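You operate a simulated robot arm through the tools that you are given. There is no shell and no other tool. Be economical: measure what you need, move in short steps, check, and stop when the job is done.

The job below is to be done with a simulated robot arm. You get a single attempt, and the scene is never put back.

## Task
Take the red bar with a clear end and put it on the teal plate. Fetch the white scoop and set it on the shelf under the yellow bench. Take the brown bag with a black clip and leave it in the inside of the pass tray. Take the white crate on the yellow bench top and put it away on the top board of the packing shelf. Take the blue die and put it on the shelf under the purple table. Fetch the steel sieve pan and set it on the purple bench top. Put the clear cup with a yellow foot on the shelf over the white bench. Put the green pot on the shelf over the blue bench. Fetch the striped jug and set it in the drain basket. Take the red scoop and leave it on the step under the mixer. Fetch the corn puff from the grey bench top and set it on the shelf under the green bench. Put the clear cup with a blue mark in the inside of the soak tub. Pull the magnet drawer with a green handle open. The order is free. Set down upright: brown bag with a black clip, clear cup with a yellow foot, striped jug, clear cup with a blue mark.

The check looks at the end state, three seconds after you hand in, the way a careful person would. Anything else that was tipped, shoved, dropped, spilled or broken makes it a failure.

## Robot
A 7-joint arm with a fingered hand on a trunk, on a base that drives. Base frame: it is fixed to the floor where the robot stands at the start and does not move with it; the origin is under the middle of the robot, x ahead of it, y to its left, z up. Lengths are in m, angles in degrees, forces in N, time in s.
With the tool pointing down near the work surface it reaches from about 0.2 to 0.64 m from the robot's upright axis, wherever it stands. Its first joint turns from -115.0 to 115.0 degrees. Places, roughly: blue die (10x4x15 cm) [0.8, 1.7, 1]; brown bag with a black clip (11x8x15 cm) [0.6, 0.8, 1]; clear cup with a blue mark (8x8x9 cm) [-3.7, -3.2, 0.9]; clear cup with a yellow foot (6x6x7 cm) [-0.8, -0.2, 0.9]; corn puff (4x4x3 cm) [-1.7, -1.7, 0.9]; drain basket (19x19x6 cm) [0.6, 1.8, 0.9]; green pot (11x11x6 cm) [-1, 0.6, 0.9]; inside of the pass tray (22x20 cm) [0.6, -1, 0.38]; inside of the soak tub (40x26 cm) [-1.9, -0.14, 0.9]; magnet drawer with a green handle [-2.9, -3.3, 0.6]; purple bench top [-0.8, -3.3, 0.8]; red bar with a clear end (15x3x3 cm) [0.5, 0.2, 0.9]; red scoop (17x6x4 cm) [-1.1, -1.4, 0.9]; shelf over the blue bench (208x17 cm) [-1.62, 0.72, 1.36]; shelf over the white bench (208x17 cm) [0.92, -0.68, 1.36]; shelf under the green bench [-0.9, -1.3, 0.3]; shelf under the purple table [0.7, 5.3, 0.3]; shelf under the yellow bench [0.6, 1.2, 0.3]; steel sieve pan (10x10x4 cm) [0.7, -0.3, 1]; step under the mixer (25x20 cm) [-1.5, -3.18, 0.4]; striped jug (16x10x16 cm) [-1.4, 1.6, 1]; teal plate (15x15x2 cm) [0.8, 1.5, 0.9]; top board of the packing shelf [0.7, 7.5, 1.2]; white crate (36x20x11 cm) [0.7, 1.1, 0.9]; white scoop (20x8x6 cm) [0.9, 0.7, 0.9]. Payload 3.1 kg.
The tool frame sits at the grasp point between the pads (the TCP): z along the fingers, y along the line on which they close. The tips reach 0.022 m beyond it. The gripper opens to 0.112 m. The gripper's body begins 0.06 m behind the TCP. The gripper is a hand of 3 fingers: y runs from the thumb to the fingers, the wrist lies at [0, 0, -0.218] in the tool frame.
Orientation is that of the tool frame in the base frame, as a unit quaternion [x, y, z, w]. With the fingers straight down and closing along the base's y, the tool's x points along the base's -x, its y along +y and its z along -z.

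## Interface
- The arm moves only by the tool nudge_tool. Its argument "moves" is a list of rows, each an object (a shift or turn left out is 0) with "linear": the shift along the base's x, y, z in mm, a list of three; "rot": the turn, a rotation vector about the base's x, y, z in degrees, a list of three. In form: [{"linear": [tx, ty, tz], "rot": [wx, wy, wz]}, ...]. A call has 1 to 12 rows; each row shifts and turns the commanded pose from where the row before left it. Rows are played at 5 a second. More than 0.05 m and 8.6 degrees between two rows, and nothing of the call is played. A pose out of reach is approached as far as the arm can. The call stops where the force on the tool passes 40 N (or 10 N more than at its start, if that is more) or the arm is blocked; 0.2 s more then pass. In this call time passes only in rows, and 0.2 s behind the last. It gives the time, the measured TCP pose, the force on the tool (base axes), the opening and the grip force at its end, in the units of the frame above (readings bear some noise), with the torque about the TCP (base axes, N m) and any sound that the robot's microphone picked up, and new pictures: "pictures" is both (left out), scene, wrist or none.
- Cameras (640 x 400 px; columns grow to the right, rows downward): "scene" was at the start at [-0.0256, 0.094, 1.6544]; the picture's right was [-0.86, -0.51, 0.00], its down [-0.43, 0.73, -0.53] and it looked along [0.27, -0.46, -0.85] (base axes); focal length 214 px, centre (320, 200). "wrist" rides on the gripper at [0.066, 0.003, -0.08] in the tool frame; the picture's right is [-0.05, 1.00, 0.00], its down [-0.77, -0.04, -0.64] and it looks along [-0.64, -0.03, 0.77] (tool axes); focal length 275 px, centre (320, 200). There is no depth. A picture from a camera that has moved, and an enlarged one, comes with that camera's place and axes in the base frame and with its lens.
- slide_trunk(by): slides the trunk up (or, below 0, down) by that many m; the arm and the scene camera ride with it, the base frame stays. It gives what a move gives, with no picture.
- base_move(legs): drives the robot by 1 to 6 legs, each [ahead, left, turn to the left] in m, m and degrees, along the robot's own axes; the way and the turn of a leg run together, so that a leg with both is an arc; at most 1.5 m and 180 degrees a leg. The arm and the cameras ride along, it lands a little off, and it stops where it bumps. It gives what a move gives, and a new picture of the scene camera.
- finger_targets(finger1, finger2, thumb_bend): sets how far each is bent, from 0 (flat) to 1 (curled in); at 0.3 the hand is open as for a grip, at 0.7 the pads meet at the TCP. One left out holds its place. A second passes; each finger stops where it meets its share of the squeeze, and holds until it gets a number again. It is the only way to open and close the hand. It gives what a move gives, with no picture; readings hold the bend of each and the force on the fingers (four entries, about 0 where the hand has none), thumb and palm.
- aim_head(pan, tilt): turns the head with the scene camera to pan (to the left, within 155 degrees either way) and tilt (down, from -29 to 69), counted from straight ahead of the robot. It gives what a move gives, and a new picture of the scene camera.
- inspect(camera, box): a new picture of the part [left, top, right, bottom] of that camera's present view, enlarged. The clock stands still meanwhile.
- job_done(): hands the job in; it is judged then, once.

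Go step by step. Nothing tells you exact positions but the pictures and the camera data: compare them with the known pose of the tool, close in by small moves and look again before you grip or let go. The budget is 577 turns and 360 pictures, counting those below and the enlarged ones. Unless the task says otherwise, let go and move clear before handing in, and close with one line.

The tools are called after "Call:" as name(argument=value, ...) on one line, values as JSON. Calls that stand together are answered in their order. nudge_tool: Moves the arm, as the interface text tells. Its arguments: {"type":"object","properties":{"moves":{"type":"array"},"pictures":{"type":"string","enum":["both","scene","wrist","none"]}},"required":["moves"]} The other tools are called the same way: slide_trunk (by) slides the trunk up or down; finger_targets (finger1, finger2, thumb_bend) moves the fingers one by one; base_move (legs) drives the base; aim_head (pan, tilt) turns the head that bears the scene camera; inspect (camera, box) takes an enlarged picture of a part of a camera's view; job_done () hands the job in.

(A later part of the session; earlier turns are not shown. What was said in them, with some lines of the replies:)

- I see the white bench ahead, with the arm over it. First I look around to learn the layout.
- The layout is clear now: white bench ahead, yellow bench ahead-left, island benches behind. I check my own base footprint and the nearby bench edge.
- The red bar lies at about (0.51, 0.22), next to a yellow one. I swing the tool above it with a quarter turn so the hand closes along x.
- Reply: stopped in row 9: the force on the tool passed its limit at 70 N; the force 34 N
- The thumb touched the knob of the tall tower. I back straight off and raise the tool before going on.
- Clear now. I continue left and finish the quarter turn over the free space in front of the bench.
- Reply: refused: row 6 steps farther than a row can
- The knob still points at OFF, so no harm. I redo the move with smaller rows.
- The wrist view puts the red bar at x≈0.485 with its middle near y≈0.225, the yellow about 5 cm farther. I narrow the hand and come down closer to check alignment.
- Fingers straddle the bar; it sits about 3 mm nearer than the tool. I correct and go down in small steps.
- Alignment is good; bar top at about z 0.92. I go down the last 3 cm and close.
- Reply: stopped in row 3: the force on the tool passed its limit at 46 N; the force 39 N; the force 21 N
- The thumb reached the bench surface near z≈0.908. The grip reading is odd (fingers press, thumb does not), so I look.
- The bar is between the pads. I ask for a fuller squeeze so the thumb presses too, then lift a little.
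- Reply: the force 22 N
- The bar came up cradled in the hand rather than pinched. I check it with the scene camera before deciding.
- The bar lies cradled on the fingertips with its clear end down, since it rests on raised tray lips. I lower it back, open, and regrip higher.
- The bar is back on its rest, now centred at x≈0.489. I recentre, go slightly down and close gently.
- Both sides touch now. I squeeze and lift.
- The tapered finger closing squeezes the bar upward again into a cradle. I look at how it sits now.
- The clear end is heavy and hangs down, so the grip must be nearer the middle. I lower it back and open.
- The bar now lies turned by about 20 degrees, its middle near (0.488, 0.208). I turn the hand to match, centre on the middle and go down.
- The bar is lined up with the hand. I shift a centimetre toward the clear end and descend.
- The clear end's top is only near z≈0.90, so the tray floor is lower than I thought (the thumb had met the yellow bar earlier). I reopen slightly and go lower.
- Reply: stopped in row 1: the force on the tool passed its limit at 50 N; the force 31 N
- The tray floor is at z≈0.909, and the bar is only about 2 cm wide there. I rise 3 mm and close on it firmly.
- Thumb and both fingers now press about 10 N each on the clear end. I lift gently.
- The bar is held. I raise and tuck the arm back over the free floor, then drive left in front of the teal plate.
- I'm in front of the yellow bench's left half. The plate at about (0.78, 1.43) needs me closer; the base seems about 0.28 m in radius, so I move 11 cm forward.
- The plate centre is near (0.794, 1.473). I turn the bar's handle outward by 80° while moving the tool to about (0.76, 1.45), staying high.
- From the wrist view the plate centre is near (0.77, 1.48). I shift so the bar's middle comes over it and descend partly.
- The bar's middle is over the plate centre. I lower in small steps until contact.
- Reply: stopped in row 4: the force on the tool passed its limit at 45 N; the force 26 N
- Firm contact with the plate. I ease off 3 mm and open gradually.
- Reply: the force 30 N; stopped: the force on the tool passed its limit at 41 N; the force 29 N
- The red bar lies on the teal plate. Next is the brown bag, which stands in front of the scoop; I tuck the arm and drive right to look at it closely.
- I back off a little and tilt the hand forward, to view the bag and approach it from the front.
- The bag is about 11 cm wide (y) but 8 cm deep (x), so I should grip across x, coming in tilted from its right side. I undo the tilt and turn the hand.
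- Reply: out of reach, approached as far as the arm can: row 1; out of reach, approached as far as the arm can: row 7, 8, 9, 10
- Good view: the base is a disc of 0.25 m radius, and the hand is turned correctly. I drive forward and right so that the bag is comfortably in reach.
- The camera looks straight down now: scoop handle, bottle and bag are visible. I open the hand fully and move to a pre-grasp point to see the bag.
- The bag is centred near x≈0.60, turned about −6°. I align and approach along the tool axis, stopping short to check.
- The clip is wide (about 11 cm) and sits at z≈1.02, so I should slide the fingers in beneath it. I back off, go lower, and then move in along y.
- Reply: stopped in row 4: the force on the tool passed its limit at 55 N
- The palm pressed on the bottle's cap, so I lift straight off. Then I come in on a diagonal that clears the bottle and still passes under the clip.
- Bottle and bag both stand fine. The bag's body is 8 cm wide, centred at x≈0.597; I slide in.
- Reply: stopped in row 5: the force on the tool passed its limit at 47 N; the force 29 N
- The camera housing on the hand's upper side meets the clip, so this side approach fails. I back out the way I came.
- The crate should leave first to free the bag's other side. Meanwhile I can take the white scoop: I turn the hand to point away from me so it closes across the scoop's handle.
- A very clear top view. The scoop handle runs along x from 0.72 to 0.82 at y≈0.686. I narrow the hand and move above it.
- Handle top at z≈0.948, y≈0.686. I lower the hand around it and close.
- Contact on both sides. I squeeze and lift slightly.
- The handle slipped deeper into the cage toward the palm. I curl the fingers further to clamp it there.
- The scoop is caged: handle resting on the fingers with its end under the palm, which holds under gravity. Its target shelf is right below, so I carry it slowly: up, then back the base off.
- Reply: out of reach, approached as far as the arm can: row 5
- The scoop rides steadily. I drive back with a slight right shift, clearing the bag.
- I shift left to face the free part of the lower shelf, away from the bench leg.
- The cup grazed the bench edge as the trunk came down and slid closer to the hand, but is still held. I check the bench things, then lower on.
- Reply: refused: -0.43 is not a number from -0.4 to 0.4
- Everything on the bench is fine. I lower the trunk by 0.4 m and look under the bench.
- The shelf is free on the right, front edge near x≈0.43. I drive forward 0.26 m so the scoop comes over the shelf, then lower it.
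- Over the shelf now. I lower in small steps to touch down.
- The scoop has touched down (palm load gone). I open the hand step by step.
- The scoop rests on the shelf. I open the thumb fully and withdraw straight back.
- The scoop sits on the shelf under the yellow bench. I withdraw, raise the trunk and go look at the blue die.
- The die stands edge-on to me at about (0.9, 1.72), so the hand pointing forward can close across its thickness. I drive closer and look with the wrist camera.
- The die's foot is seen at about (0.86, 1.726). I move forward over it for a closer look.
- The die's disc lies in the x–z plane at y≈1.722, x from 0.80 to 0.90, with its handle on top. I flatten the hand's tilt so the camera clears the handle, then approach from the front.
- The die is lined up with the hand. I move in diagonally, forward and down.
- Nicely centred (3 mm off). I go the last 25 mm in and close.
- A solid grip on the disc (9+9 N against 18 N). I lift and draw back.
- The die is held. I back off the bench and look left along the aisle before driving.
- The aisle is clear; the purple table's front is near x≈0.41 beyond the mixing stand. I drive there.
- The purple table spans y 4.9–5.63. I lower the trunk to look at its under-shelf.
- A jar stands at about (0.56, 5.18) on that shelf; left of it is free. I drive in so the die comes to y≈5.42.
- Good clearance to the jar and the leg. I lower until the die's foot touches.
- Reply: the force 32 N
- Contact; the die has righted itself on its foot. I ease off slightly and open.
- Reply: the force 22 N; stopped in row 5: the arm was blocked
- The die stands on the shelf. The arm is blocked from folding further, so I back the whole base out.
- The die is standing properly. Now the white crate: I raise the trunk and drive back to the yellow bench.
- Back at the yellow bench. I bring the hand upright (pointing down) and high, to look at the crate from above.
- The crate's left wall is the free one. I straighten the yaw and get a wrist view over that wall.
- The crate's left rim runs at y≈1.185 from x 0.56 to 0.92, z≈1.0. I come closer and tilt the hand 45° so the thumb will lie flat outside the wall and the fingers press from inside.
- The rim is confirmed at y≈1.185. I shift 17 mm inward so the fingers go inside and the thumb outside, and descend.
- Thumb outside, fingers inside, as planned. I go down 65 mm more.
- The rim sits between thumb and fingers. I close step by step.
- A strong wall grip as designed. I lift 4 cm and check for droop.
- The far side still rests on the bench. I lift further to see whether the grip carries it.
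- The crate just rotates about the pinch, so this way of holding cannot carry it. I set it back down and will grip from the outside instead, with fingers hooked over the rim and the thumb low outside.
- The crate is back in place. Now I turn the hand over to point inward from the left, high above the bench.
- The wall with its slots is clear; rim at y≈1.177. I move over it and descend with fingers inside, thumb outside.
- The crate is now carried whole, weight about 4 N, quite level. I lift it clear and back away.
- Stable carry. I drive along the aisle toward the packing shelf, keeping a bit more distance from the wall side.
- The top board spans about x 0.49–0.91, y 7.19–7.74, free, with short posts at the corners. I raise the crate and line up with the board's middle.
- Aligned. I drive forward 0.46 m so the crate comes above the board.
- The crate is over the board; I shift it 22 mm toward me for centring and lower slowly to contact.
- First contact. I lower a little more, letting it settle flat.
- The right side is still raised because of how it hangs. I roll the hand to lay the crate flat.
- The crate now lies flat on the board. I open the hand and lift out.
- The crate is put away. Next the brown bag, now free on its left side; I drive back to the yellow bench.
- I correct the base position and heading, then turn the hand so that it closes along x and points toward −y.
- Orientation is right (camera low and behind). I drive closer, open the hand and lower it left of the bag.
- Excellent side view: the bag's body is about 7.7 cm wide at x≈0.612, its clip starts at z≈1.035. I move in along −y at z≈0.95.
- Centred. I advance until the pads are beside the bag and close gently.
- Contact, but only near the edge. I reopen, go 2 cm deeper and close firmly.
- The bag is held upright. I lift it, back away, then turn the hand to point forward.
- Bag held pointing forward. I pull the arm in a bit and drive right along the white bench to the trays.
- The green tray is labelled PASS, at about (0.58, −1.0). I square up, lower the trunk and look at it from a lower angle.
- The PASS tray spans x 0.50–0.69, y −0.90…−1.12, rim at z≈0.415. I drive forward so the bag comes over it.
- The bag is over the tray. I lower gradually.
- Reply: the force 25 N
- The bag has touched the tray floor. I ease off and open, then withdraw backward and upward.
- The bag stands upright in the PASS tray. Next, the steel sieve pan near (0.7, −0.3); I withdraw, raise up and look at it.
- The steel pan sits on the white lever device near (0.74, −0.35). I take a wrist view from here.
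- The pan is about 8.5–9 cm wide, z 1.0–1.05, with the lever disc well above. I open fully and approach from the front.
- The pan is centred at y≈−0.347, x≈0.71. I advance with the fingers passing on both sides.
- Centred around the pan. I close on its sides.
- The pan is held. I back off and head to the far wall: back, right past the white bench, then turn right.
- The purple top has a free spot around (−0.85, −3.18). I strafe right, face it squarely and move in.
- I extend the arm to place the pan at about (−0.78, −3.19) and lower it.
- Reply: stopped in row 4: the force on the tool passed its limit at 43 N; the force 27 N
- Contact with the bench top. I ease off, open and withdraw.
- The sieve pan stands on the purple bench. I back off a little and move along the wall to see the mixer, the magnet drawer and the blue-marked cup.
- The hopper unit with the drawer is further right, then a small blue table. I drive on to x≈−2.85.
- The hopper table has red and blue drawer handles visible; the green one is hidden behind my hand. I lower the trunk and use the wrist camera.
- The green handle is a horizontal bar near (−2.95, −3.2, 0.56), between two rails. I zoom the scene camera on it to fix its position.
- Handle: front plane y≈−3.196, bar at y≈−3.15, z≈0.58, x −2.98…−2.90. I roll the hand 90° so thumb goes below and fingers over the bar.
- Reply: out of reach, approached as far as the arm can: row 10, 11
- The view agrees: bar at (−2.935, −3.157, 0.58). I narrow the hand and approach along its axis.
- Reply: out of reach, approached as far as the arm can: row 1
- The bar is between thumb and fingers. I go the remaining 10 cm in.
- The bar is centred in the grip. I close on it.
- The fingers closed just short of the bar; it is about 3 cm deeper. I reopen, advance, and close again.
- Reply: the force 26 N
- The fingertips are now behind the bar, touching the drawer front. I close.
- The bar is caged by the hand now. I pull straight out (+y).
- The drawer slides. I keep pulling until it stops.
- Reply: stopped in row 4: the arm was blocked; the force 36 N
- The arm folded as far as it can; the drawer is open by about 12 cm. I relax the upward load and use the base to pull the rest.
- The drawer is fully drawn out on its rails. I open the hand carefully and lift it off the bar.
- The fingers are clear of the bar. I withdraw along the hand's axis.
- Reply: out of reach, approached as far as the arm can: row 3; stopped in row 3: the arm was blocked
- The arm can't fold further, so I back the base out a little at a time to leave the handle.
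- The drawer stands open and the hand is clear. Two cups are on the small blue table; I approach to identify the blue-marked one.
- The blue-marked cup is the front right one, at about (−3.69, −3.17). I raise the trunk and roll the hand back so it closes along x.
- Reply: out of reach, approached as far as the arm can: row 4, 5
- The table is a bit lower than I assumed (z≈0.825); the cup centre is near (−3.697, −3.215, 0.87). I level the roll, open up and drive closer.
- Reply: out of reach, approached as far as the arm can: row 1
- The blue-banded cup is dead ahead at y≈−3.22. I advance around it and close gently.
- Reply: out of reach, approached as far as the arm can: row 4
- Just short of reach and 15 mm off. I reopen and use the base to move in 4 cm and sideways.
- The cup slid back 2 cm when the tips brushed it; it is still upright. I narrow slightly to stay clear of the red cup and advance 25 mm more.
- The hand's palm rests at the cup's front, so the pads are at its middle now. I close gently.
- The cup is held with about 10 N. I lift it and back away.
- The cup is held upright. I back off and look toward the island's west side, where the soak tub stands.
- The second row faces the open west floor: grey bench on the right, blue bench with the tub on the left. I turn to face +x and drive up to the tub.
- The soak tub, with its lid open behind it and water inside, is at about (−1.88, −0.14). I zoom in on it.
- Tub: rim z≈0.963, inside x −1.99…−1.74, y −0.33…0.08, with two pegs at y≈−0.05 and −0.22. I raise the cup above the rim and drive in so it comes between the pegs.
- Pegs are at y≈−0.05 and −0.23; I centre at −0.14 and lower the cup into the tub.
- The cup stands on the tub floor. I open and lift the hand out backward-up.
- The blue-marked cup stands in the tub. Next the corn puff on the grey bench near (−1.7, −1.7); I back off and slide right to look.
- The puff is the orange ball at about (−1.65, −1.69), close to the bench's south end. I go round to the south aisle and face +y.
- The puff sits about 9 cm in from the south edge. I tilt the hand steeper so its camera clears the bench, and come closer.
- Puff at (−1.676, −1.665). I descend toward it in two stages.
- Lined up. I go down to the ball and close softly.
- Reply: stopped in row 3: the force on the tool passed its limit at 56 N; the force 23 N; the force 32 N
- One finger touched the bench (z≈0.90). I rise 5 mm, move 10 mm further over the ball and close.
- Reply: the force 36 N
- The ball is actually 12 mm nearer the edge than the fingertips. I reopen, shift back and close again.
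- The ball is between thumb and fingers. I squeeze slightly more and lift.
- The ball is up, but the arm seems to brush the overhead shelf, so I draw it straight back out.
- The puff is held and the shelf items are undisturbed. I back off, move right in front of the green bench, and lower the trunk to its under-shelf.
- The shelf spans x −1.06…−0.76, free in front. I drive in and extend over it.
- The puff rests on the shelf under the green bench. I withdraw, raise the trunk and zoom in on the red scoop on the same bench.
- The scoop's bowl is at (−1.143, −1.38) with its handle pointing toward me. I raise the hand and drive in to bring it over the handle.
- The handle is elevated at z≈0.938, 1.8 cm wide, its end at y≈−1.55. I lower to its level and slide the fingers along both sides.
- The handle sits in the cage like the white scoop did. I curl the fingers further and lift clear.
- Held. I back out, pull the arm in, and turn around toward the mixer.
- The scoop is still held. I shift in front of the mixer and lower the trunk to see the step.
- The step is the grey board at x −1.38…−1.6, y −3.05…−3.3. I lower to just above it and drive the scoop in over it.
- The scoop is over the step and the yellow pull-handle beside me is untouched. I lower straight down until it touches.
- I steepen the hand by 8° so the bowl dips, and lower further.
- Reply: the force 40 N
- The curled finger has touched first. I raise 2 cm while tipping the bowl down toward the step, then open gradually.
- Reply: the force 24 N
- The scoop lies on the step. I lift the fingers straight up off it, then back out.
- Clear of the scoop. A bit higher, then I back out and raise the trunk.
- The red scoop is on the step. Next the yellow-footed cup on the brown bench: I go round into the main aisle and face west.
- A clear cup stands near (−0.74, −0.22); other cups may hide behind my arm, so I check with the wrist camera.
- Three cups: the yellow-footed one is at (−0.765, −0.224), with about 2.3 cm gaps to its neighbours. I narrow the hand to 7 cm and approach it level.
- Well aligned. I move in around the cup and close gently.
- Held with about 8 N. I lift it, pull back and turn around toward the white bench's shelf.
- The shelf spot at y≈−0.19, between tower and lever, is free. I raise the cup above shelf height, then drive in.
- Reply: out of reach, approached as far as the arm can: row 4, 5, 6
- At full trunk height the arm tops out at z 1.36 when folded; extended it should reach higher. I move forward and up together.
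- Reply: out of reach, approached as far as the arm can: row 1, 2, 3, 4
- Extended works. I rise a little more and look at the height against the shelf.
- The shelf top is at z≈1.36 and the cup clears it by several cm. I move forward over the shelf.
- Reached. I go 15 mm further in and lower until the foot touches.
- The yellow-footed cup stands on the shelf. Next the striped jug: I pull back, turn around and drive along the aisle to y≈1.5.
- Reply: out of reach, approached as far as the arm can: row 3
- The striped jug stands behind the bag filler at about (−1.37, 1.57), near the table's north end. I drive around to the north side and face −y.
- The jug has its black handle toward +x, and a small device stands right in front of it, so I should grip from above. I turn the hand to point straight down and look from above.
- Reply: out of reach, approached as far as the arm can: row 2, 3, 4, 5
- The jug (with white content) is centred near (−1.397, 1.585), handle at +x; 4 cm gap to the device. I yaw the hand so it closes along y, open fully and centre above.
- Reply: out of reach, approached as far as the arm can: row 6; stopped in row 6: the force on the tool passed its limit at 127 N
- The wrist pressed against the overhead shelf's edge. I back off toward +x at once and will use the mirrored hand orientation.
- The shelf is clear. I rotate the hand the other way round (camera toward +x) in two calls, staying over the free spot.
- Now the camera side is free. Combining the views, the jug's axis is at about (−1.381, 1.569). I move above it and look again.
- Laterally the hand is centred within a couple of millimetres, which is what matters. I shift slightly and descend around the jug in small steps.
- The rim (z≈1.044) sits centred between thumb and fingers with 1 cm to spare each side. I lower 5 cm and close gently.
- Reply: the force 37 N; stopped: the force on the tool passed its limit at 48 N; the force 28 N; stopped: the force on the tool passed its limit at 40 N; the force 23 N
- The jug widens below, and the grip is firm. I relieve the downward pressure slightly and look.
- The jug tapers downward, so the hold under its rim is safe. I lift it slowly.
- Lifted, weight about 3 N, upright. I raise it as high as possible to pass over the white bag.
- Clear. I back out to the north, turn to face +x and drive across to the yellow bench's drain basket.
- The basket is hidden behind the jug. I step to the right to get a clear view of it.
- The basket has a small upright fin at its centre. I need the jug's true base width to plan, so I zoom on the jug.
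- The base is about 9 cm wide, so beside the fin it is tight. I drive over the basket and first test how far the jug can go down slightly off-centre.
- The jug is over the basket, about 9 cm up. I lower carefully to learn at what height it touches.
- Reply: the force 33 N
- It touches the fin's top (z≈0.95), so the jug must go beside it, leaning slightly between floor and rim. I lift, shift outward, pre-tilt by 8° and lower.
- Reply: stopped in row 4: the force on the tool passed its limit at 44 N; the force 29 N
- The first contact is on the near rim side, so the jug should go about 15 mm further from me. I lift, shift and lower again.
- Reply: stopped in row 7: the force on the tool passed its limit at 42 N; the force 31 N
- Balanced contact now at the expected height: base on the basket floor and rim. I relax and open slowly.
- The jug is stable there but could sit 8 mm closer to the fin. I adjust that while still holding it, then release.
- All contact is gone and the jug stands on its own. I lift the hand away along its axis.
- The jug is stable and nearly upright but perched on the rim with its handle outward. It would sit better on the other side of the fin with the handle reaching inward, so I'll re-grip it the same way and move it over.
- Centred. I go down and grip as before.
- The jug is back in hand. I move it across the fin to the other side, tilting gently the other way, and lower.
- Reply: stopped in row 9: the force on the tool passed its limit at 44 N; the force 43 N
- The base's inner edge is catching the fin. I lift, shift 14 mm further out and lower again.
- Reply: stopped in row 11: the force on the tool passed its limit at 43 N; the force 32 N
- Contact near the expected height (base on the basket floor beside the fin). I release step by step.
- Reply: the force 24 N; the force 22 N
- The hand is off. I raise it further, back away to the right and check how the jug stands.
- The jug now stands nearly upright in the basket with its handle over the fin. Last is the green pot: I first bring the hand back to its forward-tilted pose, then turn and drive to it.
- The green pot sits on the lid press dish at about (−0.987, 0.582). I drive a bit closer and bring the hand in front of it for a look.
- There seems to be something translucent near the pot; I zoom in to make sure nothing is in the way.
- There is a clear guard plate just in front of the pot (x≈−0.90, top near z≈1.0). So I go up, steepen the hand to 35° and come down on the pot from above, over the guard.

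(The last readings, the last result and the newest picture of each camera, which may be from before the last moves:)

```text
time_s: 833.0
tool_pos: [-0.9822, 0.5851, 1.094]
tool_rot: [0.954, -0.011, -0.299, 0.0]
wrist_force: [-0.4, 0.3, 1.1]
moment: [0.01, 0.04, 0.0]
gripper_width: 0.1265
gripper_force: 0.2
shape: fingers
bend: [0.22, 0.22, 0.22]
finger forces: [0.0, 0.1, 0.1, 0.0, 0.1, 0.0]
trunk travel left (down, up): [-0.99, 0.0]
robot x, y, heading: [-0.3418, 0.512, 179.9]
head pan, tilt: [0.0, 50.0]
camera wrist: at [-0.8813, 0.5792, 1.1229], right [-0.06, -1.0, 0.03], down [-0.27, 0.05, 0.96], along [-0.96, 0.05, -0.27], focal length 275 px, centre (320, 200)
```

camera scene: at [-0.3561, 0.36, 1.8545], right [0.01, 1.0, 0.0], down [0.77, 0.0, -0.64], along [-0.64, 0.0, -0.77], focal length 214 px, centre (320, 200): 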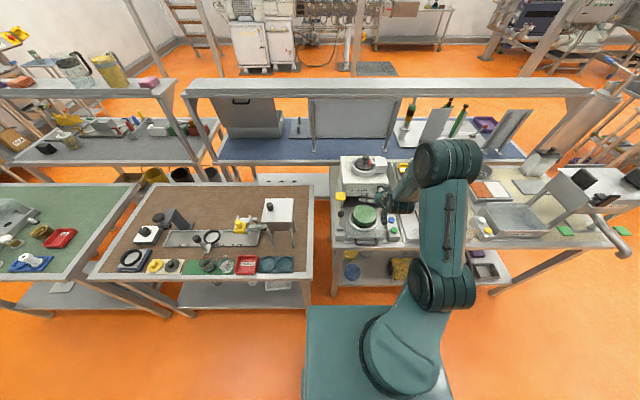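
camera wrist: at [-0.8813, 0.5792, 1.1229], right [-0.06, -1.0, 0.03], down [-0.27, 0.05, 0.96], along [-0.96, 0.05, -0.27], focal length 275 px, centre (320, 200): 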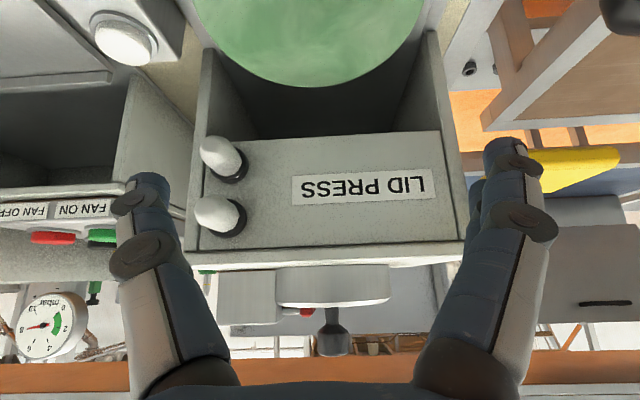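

The pot's axis is at (−0.984, 0.588); side panels start at x≈−1.0, so I stay slightly in front of centre. I narrow a touch and descend.

Call:
finger_targets(finger1=0.25, finger2=0.25, thumb_bend=0.25)

Call:
nudge_tool(moves=[{"linear": [12, 2, -20]}, {"linear": [0, 0, -25]}, {"linear": [0, 0, -22]}, {"linear": [0, 0, -15]}], pictures="wrist")

```text
time_s: 834.0
tool_pos: [-0.9807, 0.5855, 1.0947]
tool_rot: [0.954, -0.011, -0.299, 0.001]
wrist_force: [-0.4, 0.3, -0.7]
moment: [0.0, 0.03, -0.01]
gripper_width: 0.1215
gripper_force: 0.0
shape: fingers
bend: [0.25, 0.25, 0.25]
finger forces: [0.0, 0.0, 0.0, 0.1, 0.1, 0.0]
trunk travel left (down, up): [-0.99, 0.0]
robot x, y, heading: [-0.3402, 0.511, 179.6]
head pan, tilt: [0.0, 50.0]
```

```text
time_s: 835.0
tool_pos: [-0.9697, 0.5853, 1.0111]
tool_rot: [0.954, -0.012, -0.3, 0.001]
wrist_force: [-0.2, -0.1, 0.8]
moment: [-0.01, 0.01, 0.0]
gripper_width: 0.1214
gripper_force: 0.1
shape: fingers
bend: [0.25, 0.25, 0.25]
finger forces: [0.0, 0.1, 0.1, 0.0, 0.0, 0.1]
trunk travel left (down, up): [-0.99, 0.0]
robot x, y, heading: [-0.3368, 0.5075, 180.0]
head pan, tilt: [0.0, 50.0]
camera wrist: at [-0.8672, 0.581, 1.0403], right [-0.06, -1.0, 0.04], down [-0.27, 0.05, 0.96], along [-0.96, 0.05, -0.27], focal length 275 px, centre (320, 200)
```

wrist: 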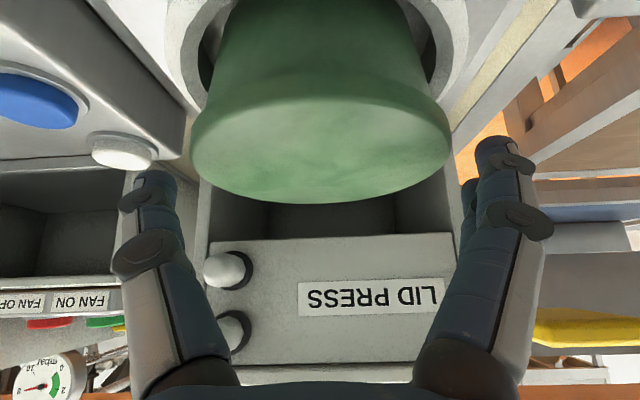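

Centred within a few mm. I go down the last 2.5 cm and close.

Call:
nudge_tool(moves=[{"linear": [0, 2, -9]}, {"linear": [0, 0, -8]}, {"linear": [0, 0, -7]}], pictures="none")

Call:
finger_targets(finger1=0.32, finger2=0.32, thumb_bend=0.32)

Call:
finger_targets(finger1=0.46, finger2=0.46, thumb_bend=0.46)

Call:
nudge_tool(moves=[{"linear": [0, 0, 8]}, {"linear": [0, 0, 12]}, {"linear": [0, 0, 20]}, {"linear": [0, 0, 25]}], pictures="wrist")

```text
time_s: 835.8
tool_pos: [-0.9694, 0.5879, 0.988]
tool_rot: [0.954, -0.011, -0.3, 0.001]
wrist_force: [-0.7, 0.6, 0.0]
moment: [-0.02, 0.02, 0.02]
gripper_width: 0.1213
gripper_force: 0.0
shape: fingers
bend: [0.25, 0.25, 0.25]
finger forces: [0.0, 0.0, 0.0, 0.0, 0.0, 0.0]
trunk travel left (down, up): [-0.99, 0.0]
robot x, y, heading: [-0.3397, 0.5106, 179.9]
head pan, tilt: [0.0, 50.0]
```

```text
time_s: 836.8
tool_pos: [-0.97, 0.588, 0.9881]
tool_rot: [0.954, -0.011, -0.3, 0.001]
wrist_force: [-0.4, 0.0, 0.4]
moment: [-0.02, 0.02, 0.07]
gripper_width: 0.1086
gripper_force: 1.4
shape: fingers
bend: [0.32, 0.3, 0.31]
finger forces: [0.0, 2.0, 0.1, 0.0, 1.5, 0.0]
trunk travel left (down, up): [-0.99, 0.0]
robot x, y, heading: [-0.3405, 0.514, 179.7]
head pan, tilt: [0.0, 50.0]
```

```text
time_s: 837.8
tool_pos: [-0.9686, 0.5873, 0.9867]
tool_rot: [0.954, -0.011, -0.3, 0.001]
wrist_force: [0.7, -0.5, 0.4]
moment: [-0.05, -0.05, 0.0]
gripper_width: 0.0974
gripper_force: 17.1
shape: fingers
bend: [0.4, 0.32, 0.39]
finger forces: [6.1, 11.3, 0.1, 0.0, 16.3, 0.1]
trunk travel left (down, up): [-0.99, 0.0]
robot x, y, heading: [-0.3421, 0.5129, 179.6]
head pan, tilt: [0.0, 50.0]
```

```text
time_s: 838.8
tool_pos: [-0.9671, 0.5889, 1.0534]
tool_rot: [0.954, -0.011, -0.299, 0.001]
wrist_force: [-0.1, 0.7, -0.8]
moment: [0.01, -0.03, 0.0]
gripper_width: 0.0972
gripper_force: 16.3
shape: fingers
bend: [0.4, 0.32, 0.39]
finger forces: [6.1, 11.0, 0.0, 0.1, 16.2, 0.0]
trunk travel left (down, up): [-0.99, 0.0]
robot x, y, heading: [-0.342, 0.5096, 179.4]
head pan, tilt: [0.0, 50.0]
camera wrist: at [-0.8661, 0.5837, 1.0821], right [-0.06, -1.0, 0.04], down [-0.27, 0.05, 0.96], along [-0.96, 0.05, -0.27], focal length 275 px, centre (320, 200)
```

wrist: 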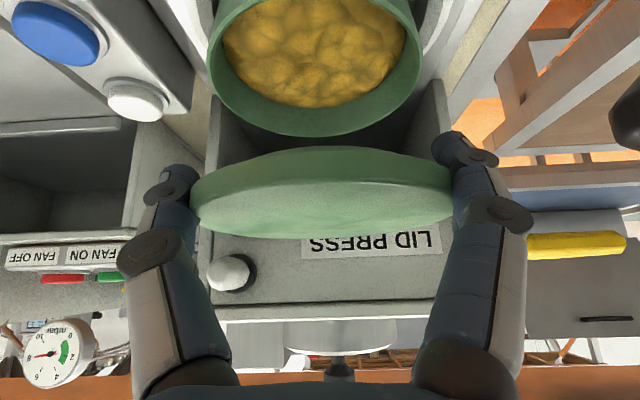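

I only lifted the pot's loose lid; the pot with its content is still in the press. I lower the lid straight back onto it first.

Call:
nudge_tool(moves=[{"linear": [-1, -1, -25]}, {"linear": [0, 0, -20]}, {"linear": [0, 0, -10]}, {"linear": [0, 0, -5]}, {"linear": [0, 0, -3]}, {"linear": [0, 0, -2]}, {"linear": [0, 0, -1]}], pictures="wrist")

```text
time_s: 840.4
tool_pos: [-0.9695, 0.5866, 0.9861]
tool_rot: [0.953, -0.011, -0.302, 0.001]
wrist_force: [0.0, 0.8, 4.3]
moment: [-0.07, 0.0, 0.0]
gripper_width: 0.0968
gripper_force: 16.0
shape: fingers
bend: [0.4, 0.33, 0.39]
finger forces: [5.7, 10.4, 0.0, 0.0, 15.7, 0.0]
trunk travel left (down, up): [-0.99, 0.0]
robot x, y, heading: [-0.3431, 0.5076, 179.8]
head pan, tilt: [0.0, 50.0]
camera wrist: at [-0.8681, 0.5819, 1.016], right [-0.06, -1.0, 0.04], down [-0.27, 0.05, 0.96], along [-0.96, 0.05, -0.27], focal length 275 px, centre (320, 200)
```

wrist: 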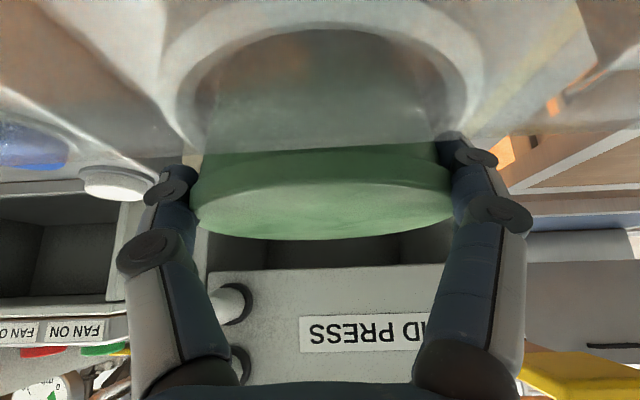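

The lid is back on its pot. I open, then go lower so the fingertips reach the pot's body below the lid.

Call:
finger_targets(finger1=0.24, finger2=0.24, thumb_bend=0.24)

Call:
nudge_tool(moves=[{"linear": [-4, 0, -4]}, {"linear": [-4, 0, -4]}, {"linear": [0, 0, -3]}, {"linear": [0, 0, -3]}, {"linear": [0, 0, -3]}, {"linear": [0, 0, -3]}, {"linear": [0, 0, -3]}], pictures="none")

```text
time_s: 841.4
tool_pos: [-0.9697, 0.5859, 0.9867]
tool_rot: [0.954, -0.01, -0.3, 0.001]
wrist_force: [0.7, -0.6, 0.2]
moment: [0.02, 0.0, 0.0]
gripper_width: 0.1217
gripper_force: 0.2
shape: fingers
bend: [0.24, 0.24, 0.24]
finger forces: [0.1, 0.1, 0.0, 0.1, 0.0, 0.0]
trunk travel left (down, up): [-0.99, 0.0]
robot x, y, heading: [-0.3407, 0.5123, 179.5]
head pan, tilt: [0.0, 50.0]
```

```text
time_s: 843.0
tool_pos: [-0.9763, 0.5875, 0.9641]
tool_rot: [0.954, -0.012, -0.299, 0.001]
wrist_force: [1.5, -0.8, 5.3]
moment: [-0.14, 0.01, -0.01]
gripper_width: 0.1242
gripper_force: 2.7
shape: fingers
bend: [0.24, 0.23, 0.24]
finger forces: [0.5, 3.7, 0.1, 0.0, 2.2, 0.0]
trunk travel left (down, up): [-0.99, 0.0]
robot x, y, heading: [-0.341, 0.5107, 179.5]
head pan, tilt: [0.0, 50.0]
```

I could go 23 mm lower. I close on the body now and test with a small lift.

Call:
finger_targets(finger1=0.36, finger2=0.36, thumb_bend=0.36)

Call:
finger_targets(finger1=0.5, finger2=0.5, thumb_bend=0.5)

Call:
nudge_tool(moves=[{"linear": [0, 0, 6]}, {"linear": [0, 0, 8]}, {"linear": [0, 0, 12]}, {"linear": [0, 0, 14]}], pictures="wrist")

```text
time_s: 844.0
tool_pos: [-0.9783, 0.5864, 0.9649]
tool_rot: [0.954, -0.01, -0.3, 0.001]
wrist_force: [0.9, -5.2, 4.7]
moment: [-0.34, 0.11, -0.07]
gripper_width: 0.1099
gripper_force: 9.9
shape: fingers
bend: [0.28, 0.33, 0.36]
finger forces: [4.6, 7.7, 0.0, 0.0, 6.6, 0.0]
trunk travel left (down, up): [-0.99, 0.0]
robot x, y, heading: [-0.3396, 0.5112, 179.7]
head pan, tilt: [0.0, 50.0]
```

```text
time_s: 845.0
tool_pos: [-0.9761, 0.5867, 0.966]
tool_rot: [0.953, -0.011, -0.302, 0.001]
wrist_force: [-2.4, -5.4, 19.4]
moment: [-0.59, 0.08, -0.05]
gripper_width: 0.0974
gripper_force: 20.7
shape: fingers
bend: [0.36, 0.38, 0.44]
finger forces: [14.3, 10.0, 0.0, 0.1, 17.0, 0.0]
trunk travel left (down, up): [-0.99, 0.0]
robot x, y, heading: [-0.3387, 0.5115, 179.7]
head pan, tilt: [0.0, 50.0]
```

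```text
time_s: 846.0
tool_pos: [-0.9775, 0.5874, 1.0039]
tool_rot: [0.954, -0.011, -0.299, 0.001]
wrist_force: [0.0, 0.3, -2.0]
moment: [-0.01, -0.06, 0.0]
gripper_width: 0.0869
gripper_force: 14.2
shape: fingers
bend: [0.42, 0.37, 0.44]
finger forces: [5.1, 9.0, 0.0, 0.1, 14.3, 0.1]
trunk travel left (down, up): [-0.99, 0.0]
robot x, y, heading: [-0.3419, 0.5137, 179.8]
head pan, tilt: [0.0, 50.0]
camera wrist: at [-0.876, 0.5822, 1.0322], right [-0.06, -1.0, 0.04], down [-0.27, 0.05, 0.96], along [-0.96, 0.05, -0.27], focal length 275 px, centre (320, 200)
```

wrist: 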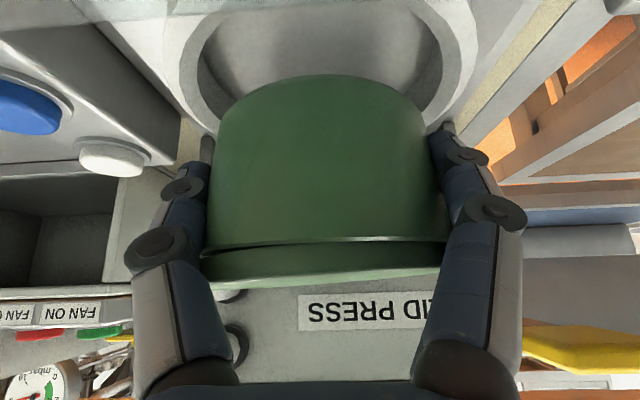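

The pot with its lid is in hand now, weight about 2 N. I lift it over the guard, pull back, and drive around the north end to the island's west side.

Call:
nudge_tool(moves=[{"linear": [0, 0, 25]}, {"linear": [0, 0, 30]}, {"linear": [5, 0, 30]}, {"linear": [30, 0, 25]}, {"linear": [40, 0, 5]}, {"linear": [40, 0, 0]}], pictures="none")

Call:
base_move(legs=[[-0.25, 0, 0], [0, -1.0, 0], [0, -1.0, 0], [1.3, 0, 0], [1.35, 0, 0], [0, 0.9, 0]])

```text
time_s: 847.4
tool_pos: [-0.8626, 0.5864, 1.1182]
tool_rot: [0.954, -0.011, -0.3, 0.001]
wrist_force: [0.2, 0.0, -0.6]
moment: [0.04, -0.04, 0.02]
gripper_width: 0.087
gripper_force: 14.2
shape: fingers
bend: [0.42, 0.37, 0.44]
finger forces: [5.0, 9.1, 0.0, 0.1, 14.2, 0.0]
trunk travel left (down, up): [-0.99, 0.0]
robot x, y, heading: [-0.3411, 0.5114, 179.7]
head pan, tilt: [0.0, 50.0]
```

```text
time_s: 875.5
tool_pos: [-3.2117, 1.6177, 1.1183]
tool_rot: [0.954, -0.008, -0.299, 0.002]
wrist_force: [0.2, 0.1, -1.9]
moment: [0.02, -0.01, 0.02]
gripper_width: 0.0866
gripper_force: 13.3
shape: fingers
bend: [0.42, 0.37, 0.44]
finger forces: [4.9, 8.7, 0.0, 0.0, 13.9, 0.0]
trunk travel left (down, up): [-0.99, 0.0]
robot x, y, heading: [-2.6915, 1.5456, -179.8]
head pan, tilt: [0.0, 50.0]
camera scene: at [-2.7066, 1.3947, 1.8544], right [0.0, 1.0, 0.0], down [0.77, 0.0, -0.64], along [-0.64, 0.0, -0.77], focal length 214 px, centre (320, 200)
```

scene: 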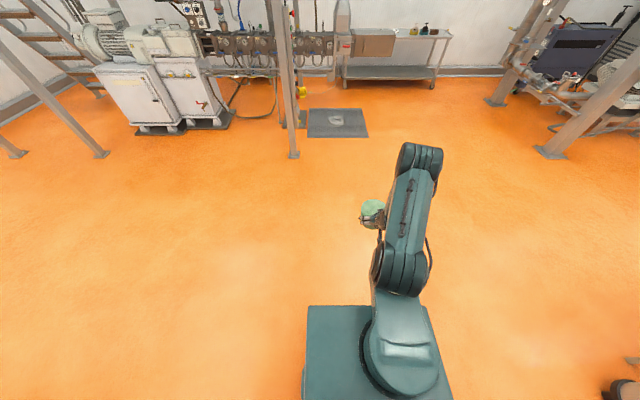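

Call:
base_move(legs=[[0.1, 0.78, 0], [0, 0, 90], [0, 0, 89.8]])

```text
time_s: 887.3
tool_pos: [-2.2688, 0.6967, 1.1189]
tool_rot: [0.01, 0.954, 0.001, 0.3]
wrist_force: [0.4, -0.3, -1.3]
moment: [0.06, 0.03, 0.02]
gripper_width: 0.0863
gripper_force: 12.9
shape: fingers
bend: [0.42, 0.38, 0.44]
finger forces: [4.4, 8.3, 0.0, 0.0, 12.9, 0.0]
trunk travel left (down, up): [-0.99, 0.0]
robot x, y, heading: [-2.7915, 0.7693, -0.3]
head pan, tilt: [0.0, 50.0]
camera scene: at [-2.7741, 0.9232, 1.8544], right [0.0, -1.0, 0.0], down [-0.77, 0.0, -0.64], along [0.64, 0.0, -0.77], focal length 214 px, centre (320, 200)
```

scene: 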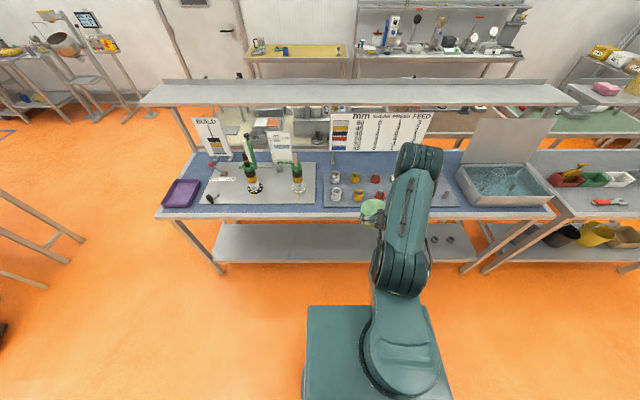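

The shelf above is empty, spanning x −1.75…−1.51. I raise and extend the arm here in the open first, then drive in over the bench.

Call:
nudge_tool(moves=[{"linear": [10, 0, 35]}, {"linear": [10, 0, 35]}, {"linear": [15, 0, 35]}, {"linear": [20, 0, 35]}, {"linear": [20, 0, 35]}, {"linear": [20, 0, 35]}, {"linear": [10, 0, 35]}, {"linear": [10, 0, 35]}, {"linear": [5, 0, 35]}], pictures="none")

```text
time_s: 889.3
tool_pos: [-2.1513, 0.6986, 1.434]
tool_rot: [0.01, 0.954, 0.001, 0.298]
wrist_force: [-0.3, 0.8, -1.8]
moment: [0.03, 0.02, -0.05]
gripper_width: 0.0853
gripper_force: 11.3
shape: fingers
bend: [0.43, 0.38, 0.43]
finger forces: [4.1, 7.2, 0.0, 0.0, 11.8, 0.0]
trunk travel left (down, up): [-0.99, 0.0]
robot x, y, heading: [-2.7925, 0.7701, -0.5]
head pan, tilt: [0.0, 50.0]
```

The grip force is slowly relaxing, so I re-tighten, then drive forward over the shelf.

Call:
finger_targets(finger1=0.52, finger2=0.52, thumb_bend=0.52)

Call:
base_move(legs=[[0.47, 0, 0.4]])

Call:
inspect(camera="wrist", box=[0, 0, 640, 400])

```text
time_s: 890.3
tool_pos: [-2.1505, 0.6943, 1.4328]
tool_rot: [0.01, 0.954, 0.001, 0.3]
wrist_force: [0.3, -0.5, -1.3]
moment: [0.0, 0.07, 0.02]
gripper_width: 0.0847
gripper_force: 13.8
shape: fingers
bend: [0.42, 0.38, 0.44]
finger forces: [5.5, 8.2, 0.0, 0.1, 14.3, 0.0]
trunk travel left (down, up): [-0.99, 0.0]
robot x, y, heading: [-2.7914, 0.7717, -0.3]
head pan, tilt: [0.0, 50.0]
```

```text
time_s: 893.2
tool_pos: [-1.679, 0.6886, 1.4337]
tool_rot: [0.013, 0.954, 0.0, 0.3]
wrist_force: [0.1, -0.4, -1.7]
moment: [-0.03, 0.05, 0.0]
gripper_width: 0.0848
gripper_force: 13.7
shape: fingers
bend: [0.42, 0.38, 0.44]
finger forces: [5.6, 8.3, 0.1, 0.0, 14.2, 0.0]
trunk travel left (down, up): [-0.99, 0.0]
robot x, y, heading: [-2.3198, 0.7687, -0.6]
head pan, tilt: [0.0, 50.0]
camera scene: at [-2.3005, 0.9204, 1.8544], right [-0.01, -1.0, 0.0], down [-0.77, 0.01, -0.64], along [0.64, -0.01, -0.77], focal length 214 px, centre (320, 200)
```

scene: 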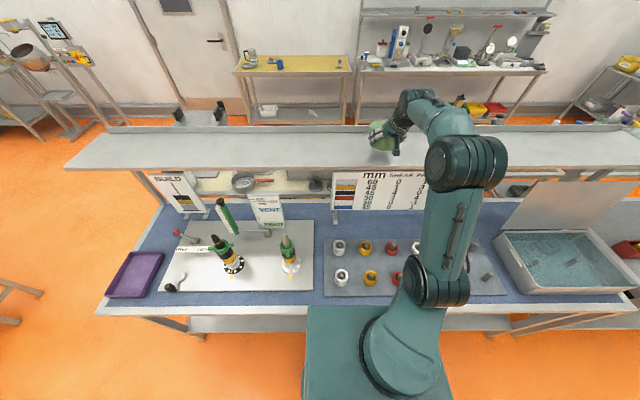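

```text
1.00 times, centred on (320, 200) of wrist (not enlarged: the box is as wide or as high as the picture)
camera zoom: at [-1.7771, 0.6938, 1.4628], right [0.06, 1.0, 0.04], down [0.27, -0.05, 0.96], along [0.96, -0.05, -0.27], focal length 275 px, centre (320, 200)
```

zoom: 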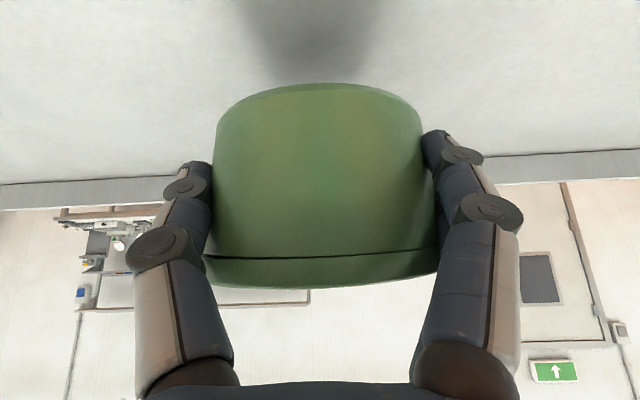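

The pot is above the shelf. I move 2 cm further in and lower until contact.

Call:
nudge_tool(moves=[{"linear": [10, 0, -8]}, {"linear": [10, 0, -8]}, {"linear": [0, 0, -6]}, {"linear": [0, 0, -5]}, {"linear": [0, 0, -4]}, {"linear": [0, 0, -4]}, {"linear": [0, 0, -3]}, {"linear": [0, 0, -3]}, {"linear": [0, 0, -3]}, {"linear": [0, 0, -3]}], pictures="none")

```text
time_s: 895.4
tool_pos: [-1.6592, 0.6882, 1.3886]
tool_rot: [0.013, 0.954, 0.001, 0.301]
wrist_force: [-2.4, -0.1, 11.4]
moment: [-0.03, -0.13, -0.03]
gripper_width: 0.0825
gripper_force: 11.8
shape: fingers
bend: [0.44, 0.41, 0.44]
finger forces: [4.3, 7.2, 0.1, 0.1, 11.0, 0.1]
trunk travel left (down, up): [-0.99, 0.0]
robot x, y, heading: [-2.3176, 0.7673, -0.6]
head pan, tilt: [0.0, 50.0]
```

Contact. I lower 2 mm more so it sits flat, then open gently and withdraw.

Call:
nudge_tool(moves=[{"linear": [0, 0, -2]}], pictures="none")

Call:
finger_targets(finger1=0.34, finger2=0.32, thumb_bend=0.34)

Call:
finger_targets(finger1=0.22, finger2=0.22, thumb_bend=0.22)

Call:
inspect(camera="wrist", box=[0, 0, 640, 400])

```text
time_s: 895.8
tool_pos: [-1.6579, 0.6877, 1.3838]
tool_rot: [0.012, 0.954, 0.001, 0.298]
wrist_force: [-1.5, -0.1, 3.4]
moment: [0.0, -0.04, 0.01]
gripper_width: 0.0619
gripper_force: 5.8
shape: fingers
bend: [0.51, 0.43, 0.48]
finger forces: [0.6, 5.0, 0.0, 0.1, 5.6, 0.0]
trunk travel left (down, up): [-0.99, 0.0]
robot x, y, heading: [-2.3167, 0.7659, -0.5]
head pan, tilt: [0.0, 50.0]
```

```text
time_s: 896.8
tool_pos: [-1.658, 0.6888, 1.384]
tool_rot: [0.013, 0.954, 0.0, 0.3]
wrist_force: [0.0, 0.2, -0.4]
moment: [0.02, 0.01, -0.01]
gripper_width: 0.1004
gripper_force: 0.0
shape: fingers
bend: [0.34, 0.32, 0.34]
finger forces: [0.0, 0.0, 0.0, 0.0, 0.0, 0.0]
trunk travel left (down, up): [-0.99, 0.0]
robot x, y, heading: [-2.32, 0.7698, -0.5]
head pan, tilt: [0.0, 50.0]
```

```text
time_s: 897.8
tool_pos: [-1.6583, 0.6882, 1.3841]
tool_rot: [0.012, 0.954, 0.001, 0.299]
wrist_force: [0.6, -0.8, -0.2]
moment: [-0.01, 0.02, 0.0]
gripper_width: 0.1256
gripper_force: 0.1
shape: fingers
bend: [0.22, 0.22, 0.22]
finger forces: [0.0, 0.1, 0.0, 0.0, 0.0, 0.0]
trunk travel left (down, up): [-0.99, 0.0]
robot x, y, heading: [-2.3142, 0.7666, -0.5]
head pan, tilt: [0.0, 50.0]
```

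```text
1.00 times, centred on (320, 200) of wrist (not enlarged: the box is as wide or as high as the picture)
camera zoom: at [-1.7563, 0.6935, 1.4133], right [0.06, 1.0, 0.04], down [0.27, -0.05, 0.96], along [0.96, -0.05, -0.27], focal length 275 px, centre (320, 200)
```

zoom: 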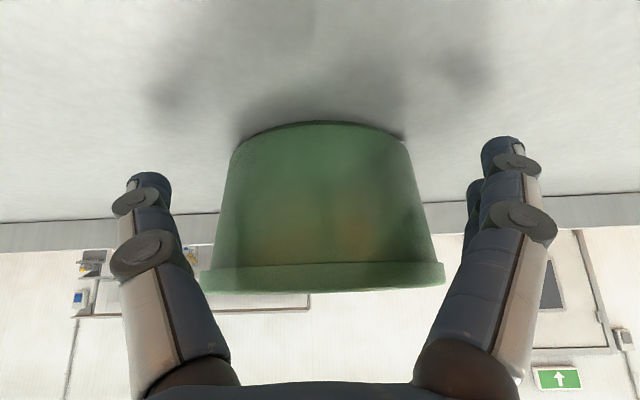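

The pot stands on the shelf with its lid on. I withdraw along the hand's axis.

Call:
nudge_tool(moves=[{"linear": [-5, 0, 7]}, {"linear": [-12, 0, 12]}, {"linear": [-25, 0, 12]}, {"linear": [-35, 0, 5]}, {"linear": [-40, 0, 0]}, {"linear": [-40, 0, 0]}], pictures="wrist")

```text
time_s: 899.2
tool_pos: [-1.8183, 0.6865, 1.4222]
tool_rot: [0.012, 0.954, 0.0, 0.3]
wrist_force: [0.4, -1.0, 0.0]
moment: [-0.01, 0.01, 0.03]
gripper_width: 0.1255
gripper_force: 0.1
shape: fingers
bend: [0.22, 0.22, 0.22]
finger forces: [0.1, 0.0, 0.0, 0.0, 0.1, 0.1]
trunk travel left (down, up): [-0.99, 0.0]
robot x, y, heading: [-2.3208, 0.7685, -0.7]
head pan, tilt: [0.0, 50.0]
camera wrist: at [-1.9173, 0.693, 1.4508], right [0.06, 1.0, 0.04], down [0.27, -0.05, 0.96], along [0.96, -0.05, -0.27], focal length 275 px, centre (320, 200)
```

wrist: 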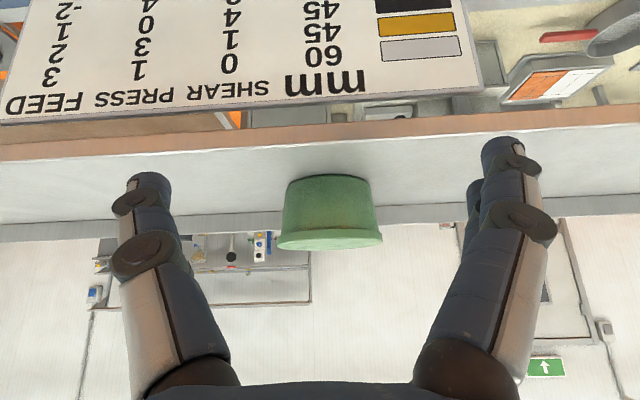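

All thirteen are done. Before handing in I check the cup in the tub and the jug once more from here.

Call:
inspect(camera="scene", box=[480, 170, 640, 300])

Call:
inspect(camera="scene", box=[230, 40, 350, 120])

```text
3.08 times, centred on (560, 235) of scene
camera zoom: at [-2.3029, 0.92, 1.8544], right [-0.01, -1.0, 0.0], down [-0.77, 0.01, -0.64], along [0.64, -0.01, -0.77], focal length 660 px, centre (-418, 92)
```

zoom: 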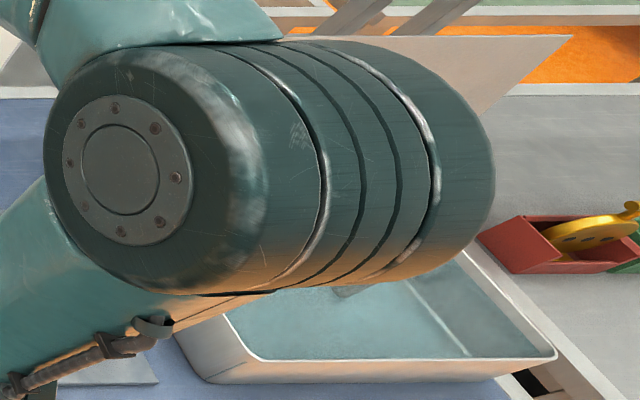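

```text
5.00 times, centred on (290, 80) of scene
camera zoom: at [-2.3029, 0.92, 1.8544], right [-0.01, -1.0, 0.0], down [-0.77, 0.01, -0.64], along [0.64, -0.01, -0.77], focal length 1072 px, centre (470, 800)
```

zoom: 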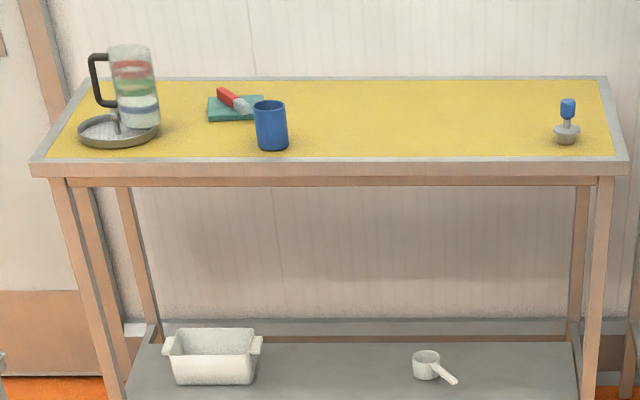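

The jug stands with a slight lean in the basket; the tub view is blocked by my arm. I back away from the bench and look at the tub.

Call:
base_move(legs=[[-0.45, -0.3, 0]])

Call:
inspect(camera="scene", box=[400, 130, 560, 250])

```text
time_s: 902.3
tool_pos: [-2.2684, 0.3913, 1.4203]
tool_rot: [0.013, 0.954, 0.001, 0.299]
wrist_force: [0.1, 0.6, 0.2]
moment: [0.01, -0.04, 0.0]
gripper_width: 0.1255
gripper_force: 0.1
shape: fingers
bend: [0.22, 0.22, 0.22]
finger forces: [0.0, 0.1, 0.1, 0.0, 0.0, 0.1]
trunk travel left (down, up): [-0.99, 0.0]
robot x, y, heading: [-2.7716, 0.4702, -0.4]
head pan, tilt: [0.0, 50.0]
camera scene: at [-2.7518, 0.6226, 1.8543], right [-0.01, -1.0, 0.0], down [-0.77, 0.01, -0.64], along [0.64, -0.01, -0.77], focal length 214 px, centre (320, 200)
```

scene: 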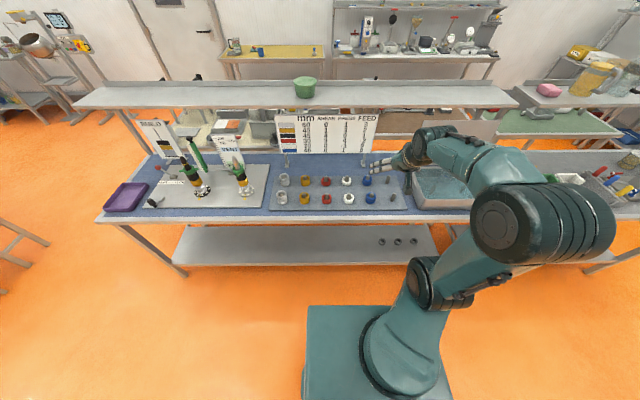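

```text
3.33 times, centred on (480, 190) of scene
camera zoom: at [-2.7518, 0.6226, 1.8543], right [-0.01, -1.0, 0.0], down [-0.77, 0.01, -0.64], along [0.64, -0.01, -0.77], focal length 715 px, centre (-213, 233)
```

zoom: 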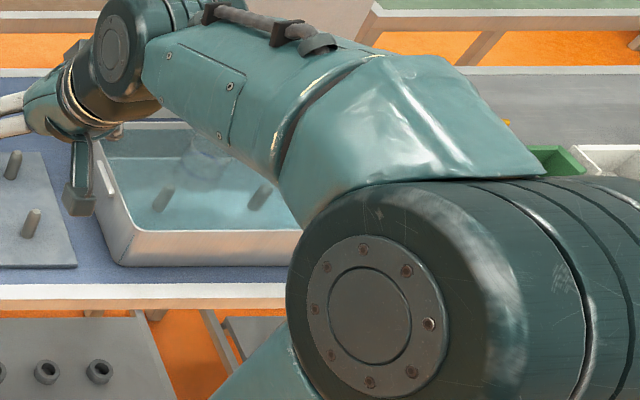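

The cup stands between the pegs in the tub, the pot is on its shelf, and the hand is clear of everything. I hand the job in.

Call:
job_done()

```text
The job is handed in.
```

All thirteen tasks are done and the job is handed in. The one doubt is the striped jug: it stands in the drain basket leaning by about 8°, because its base does not fit flat beside the fin in the middle.
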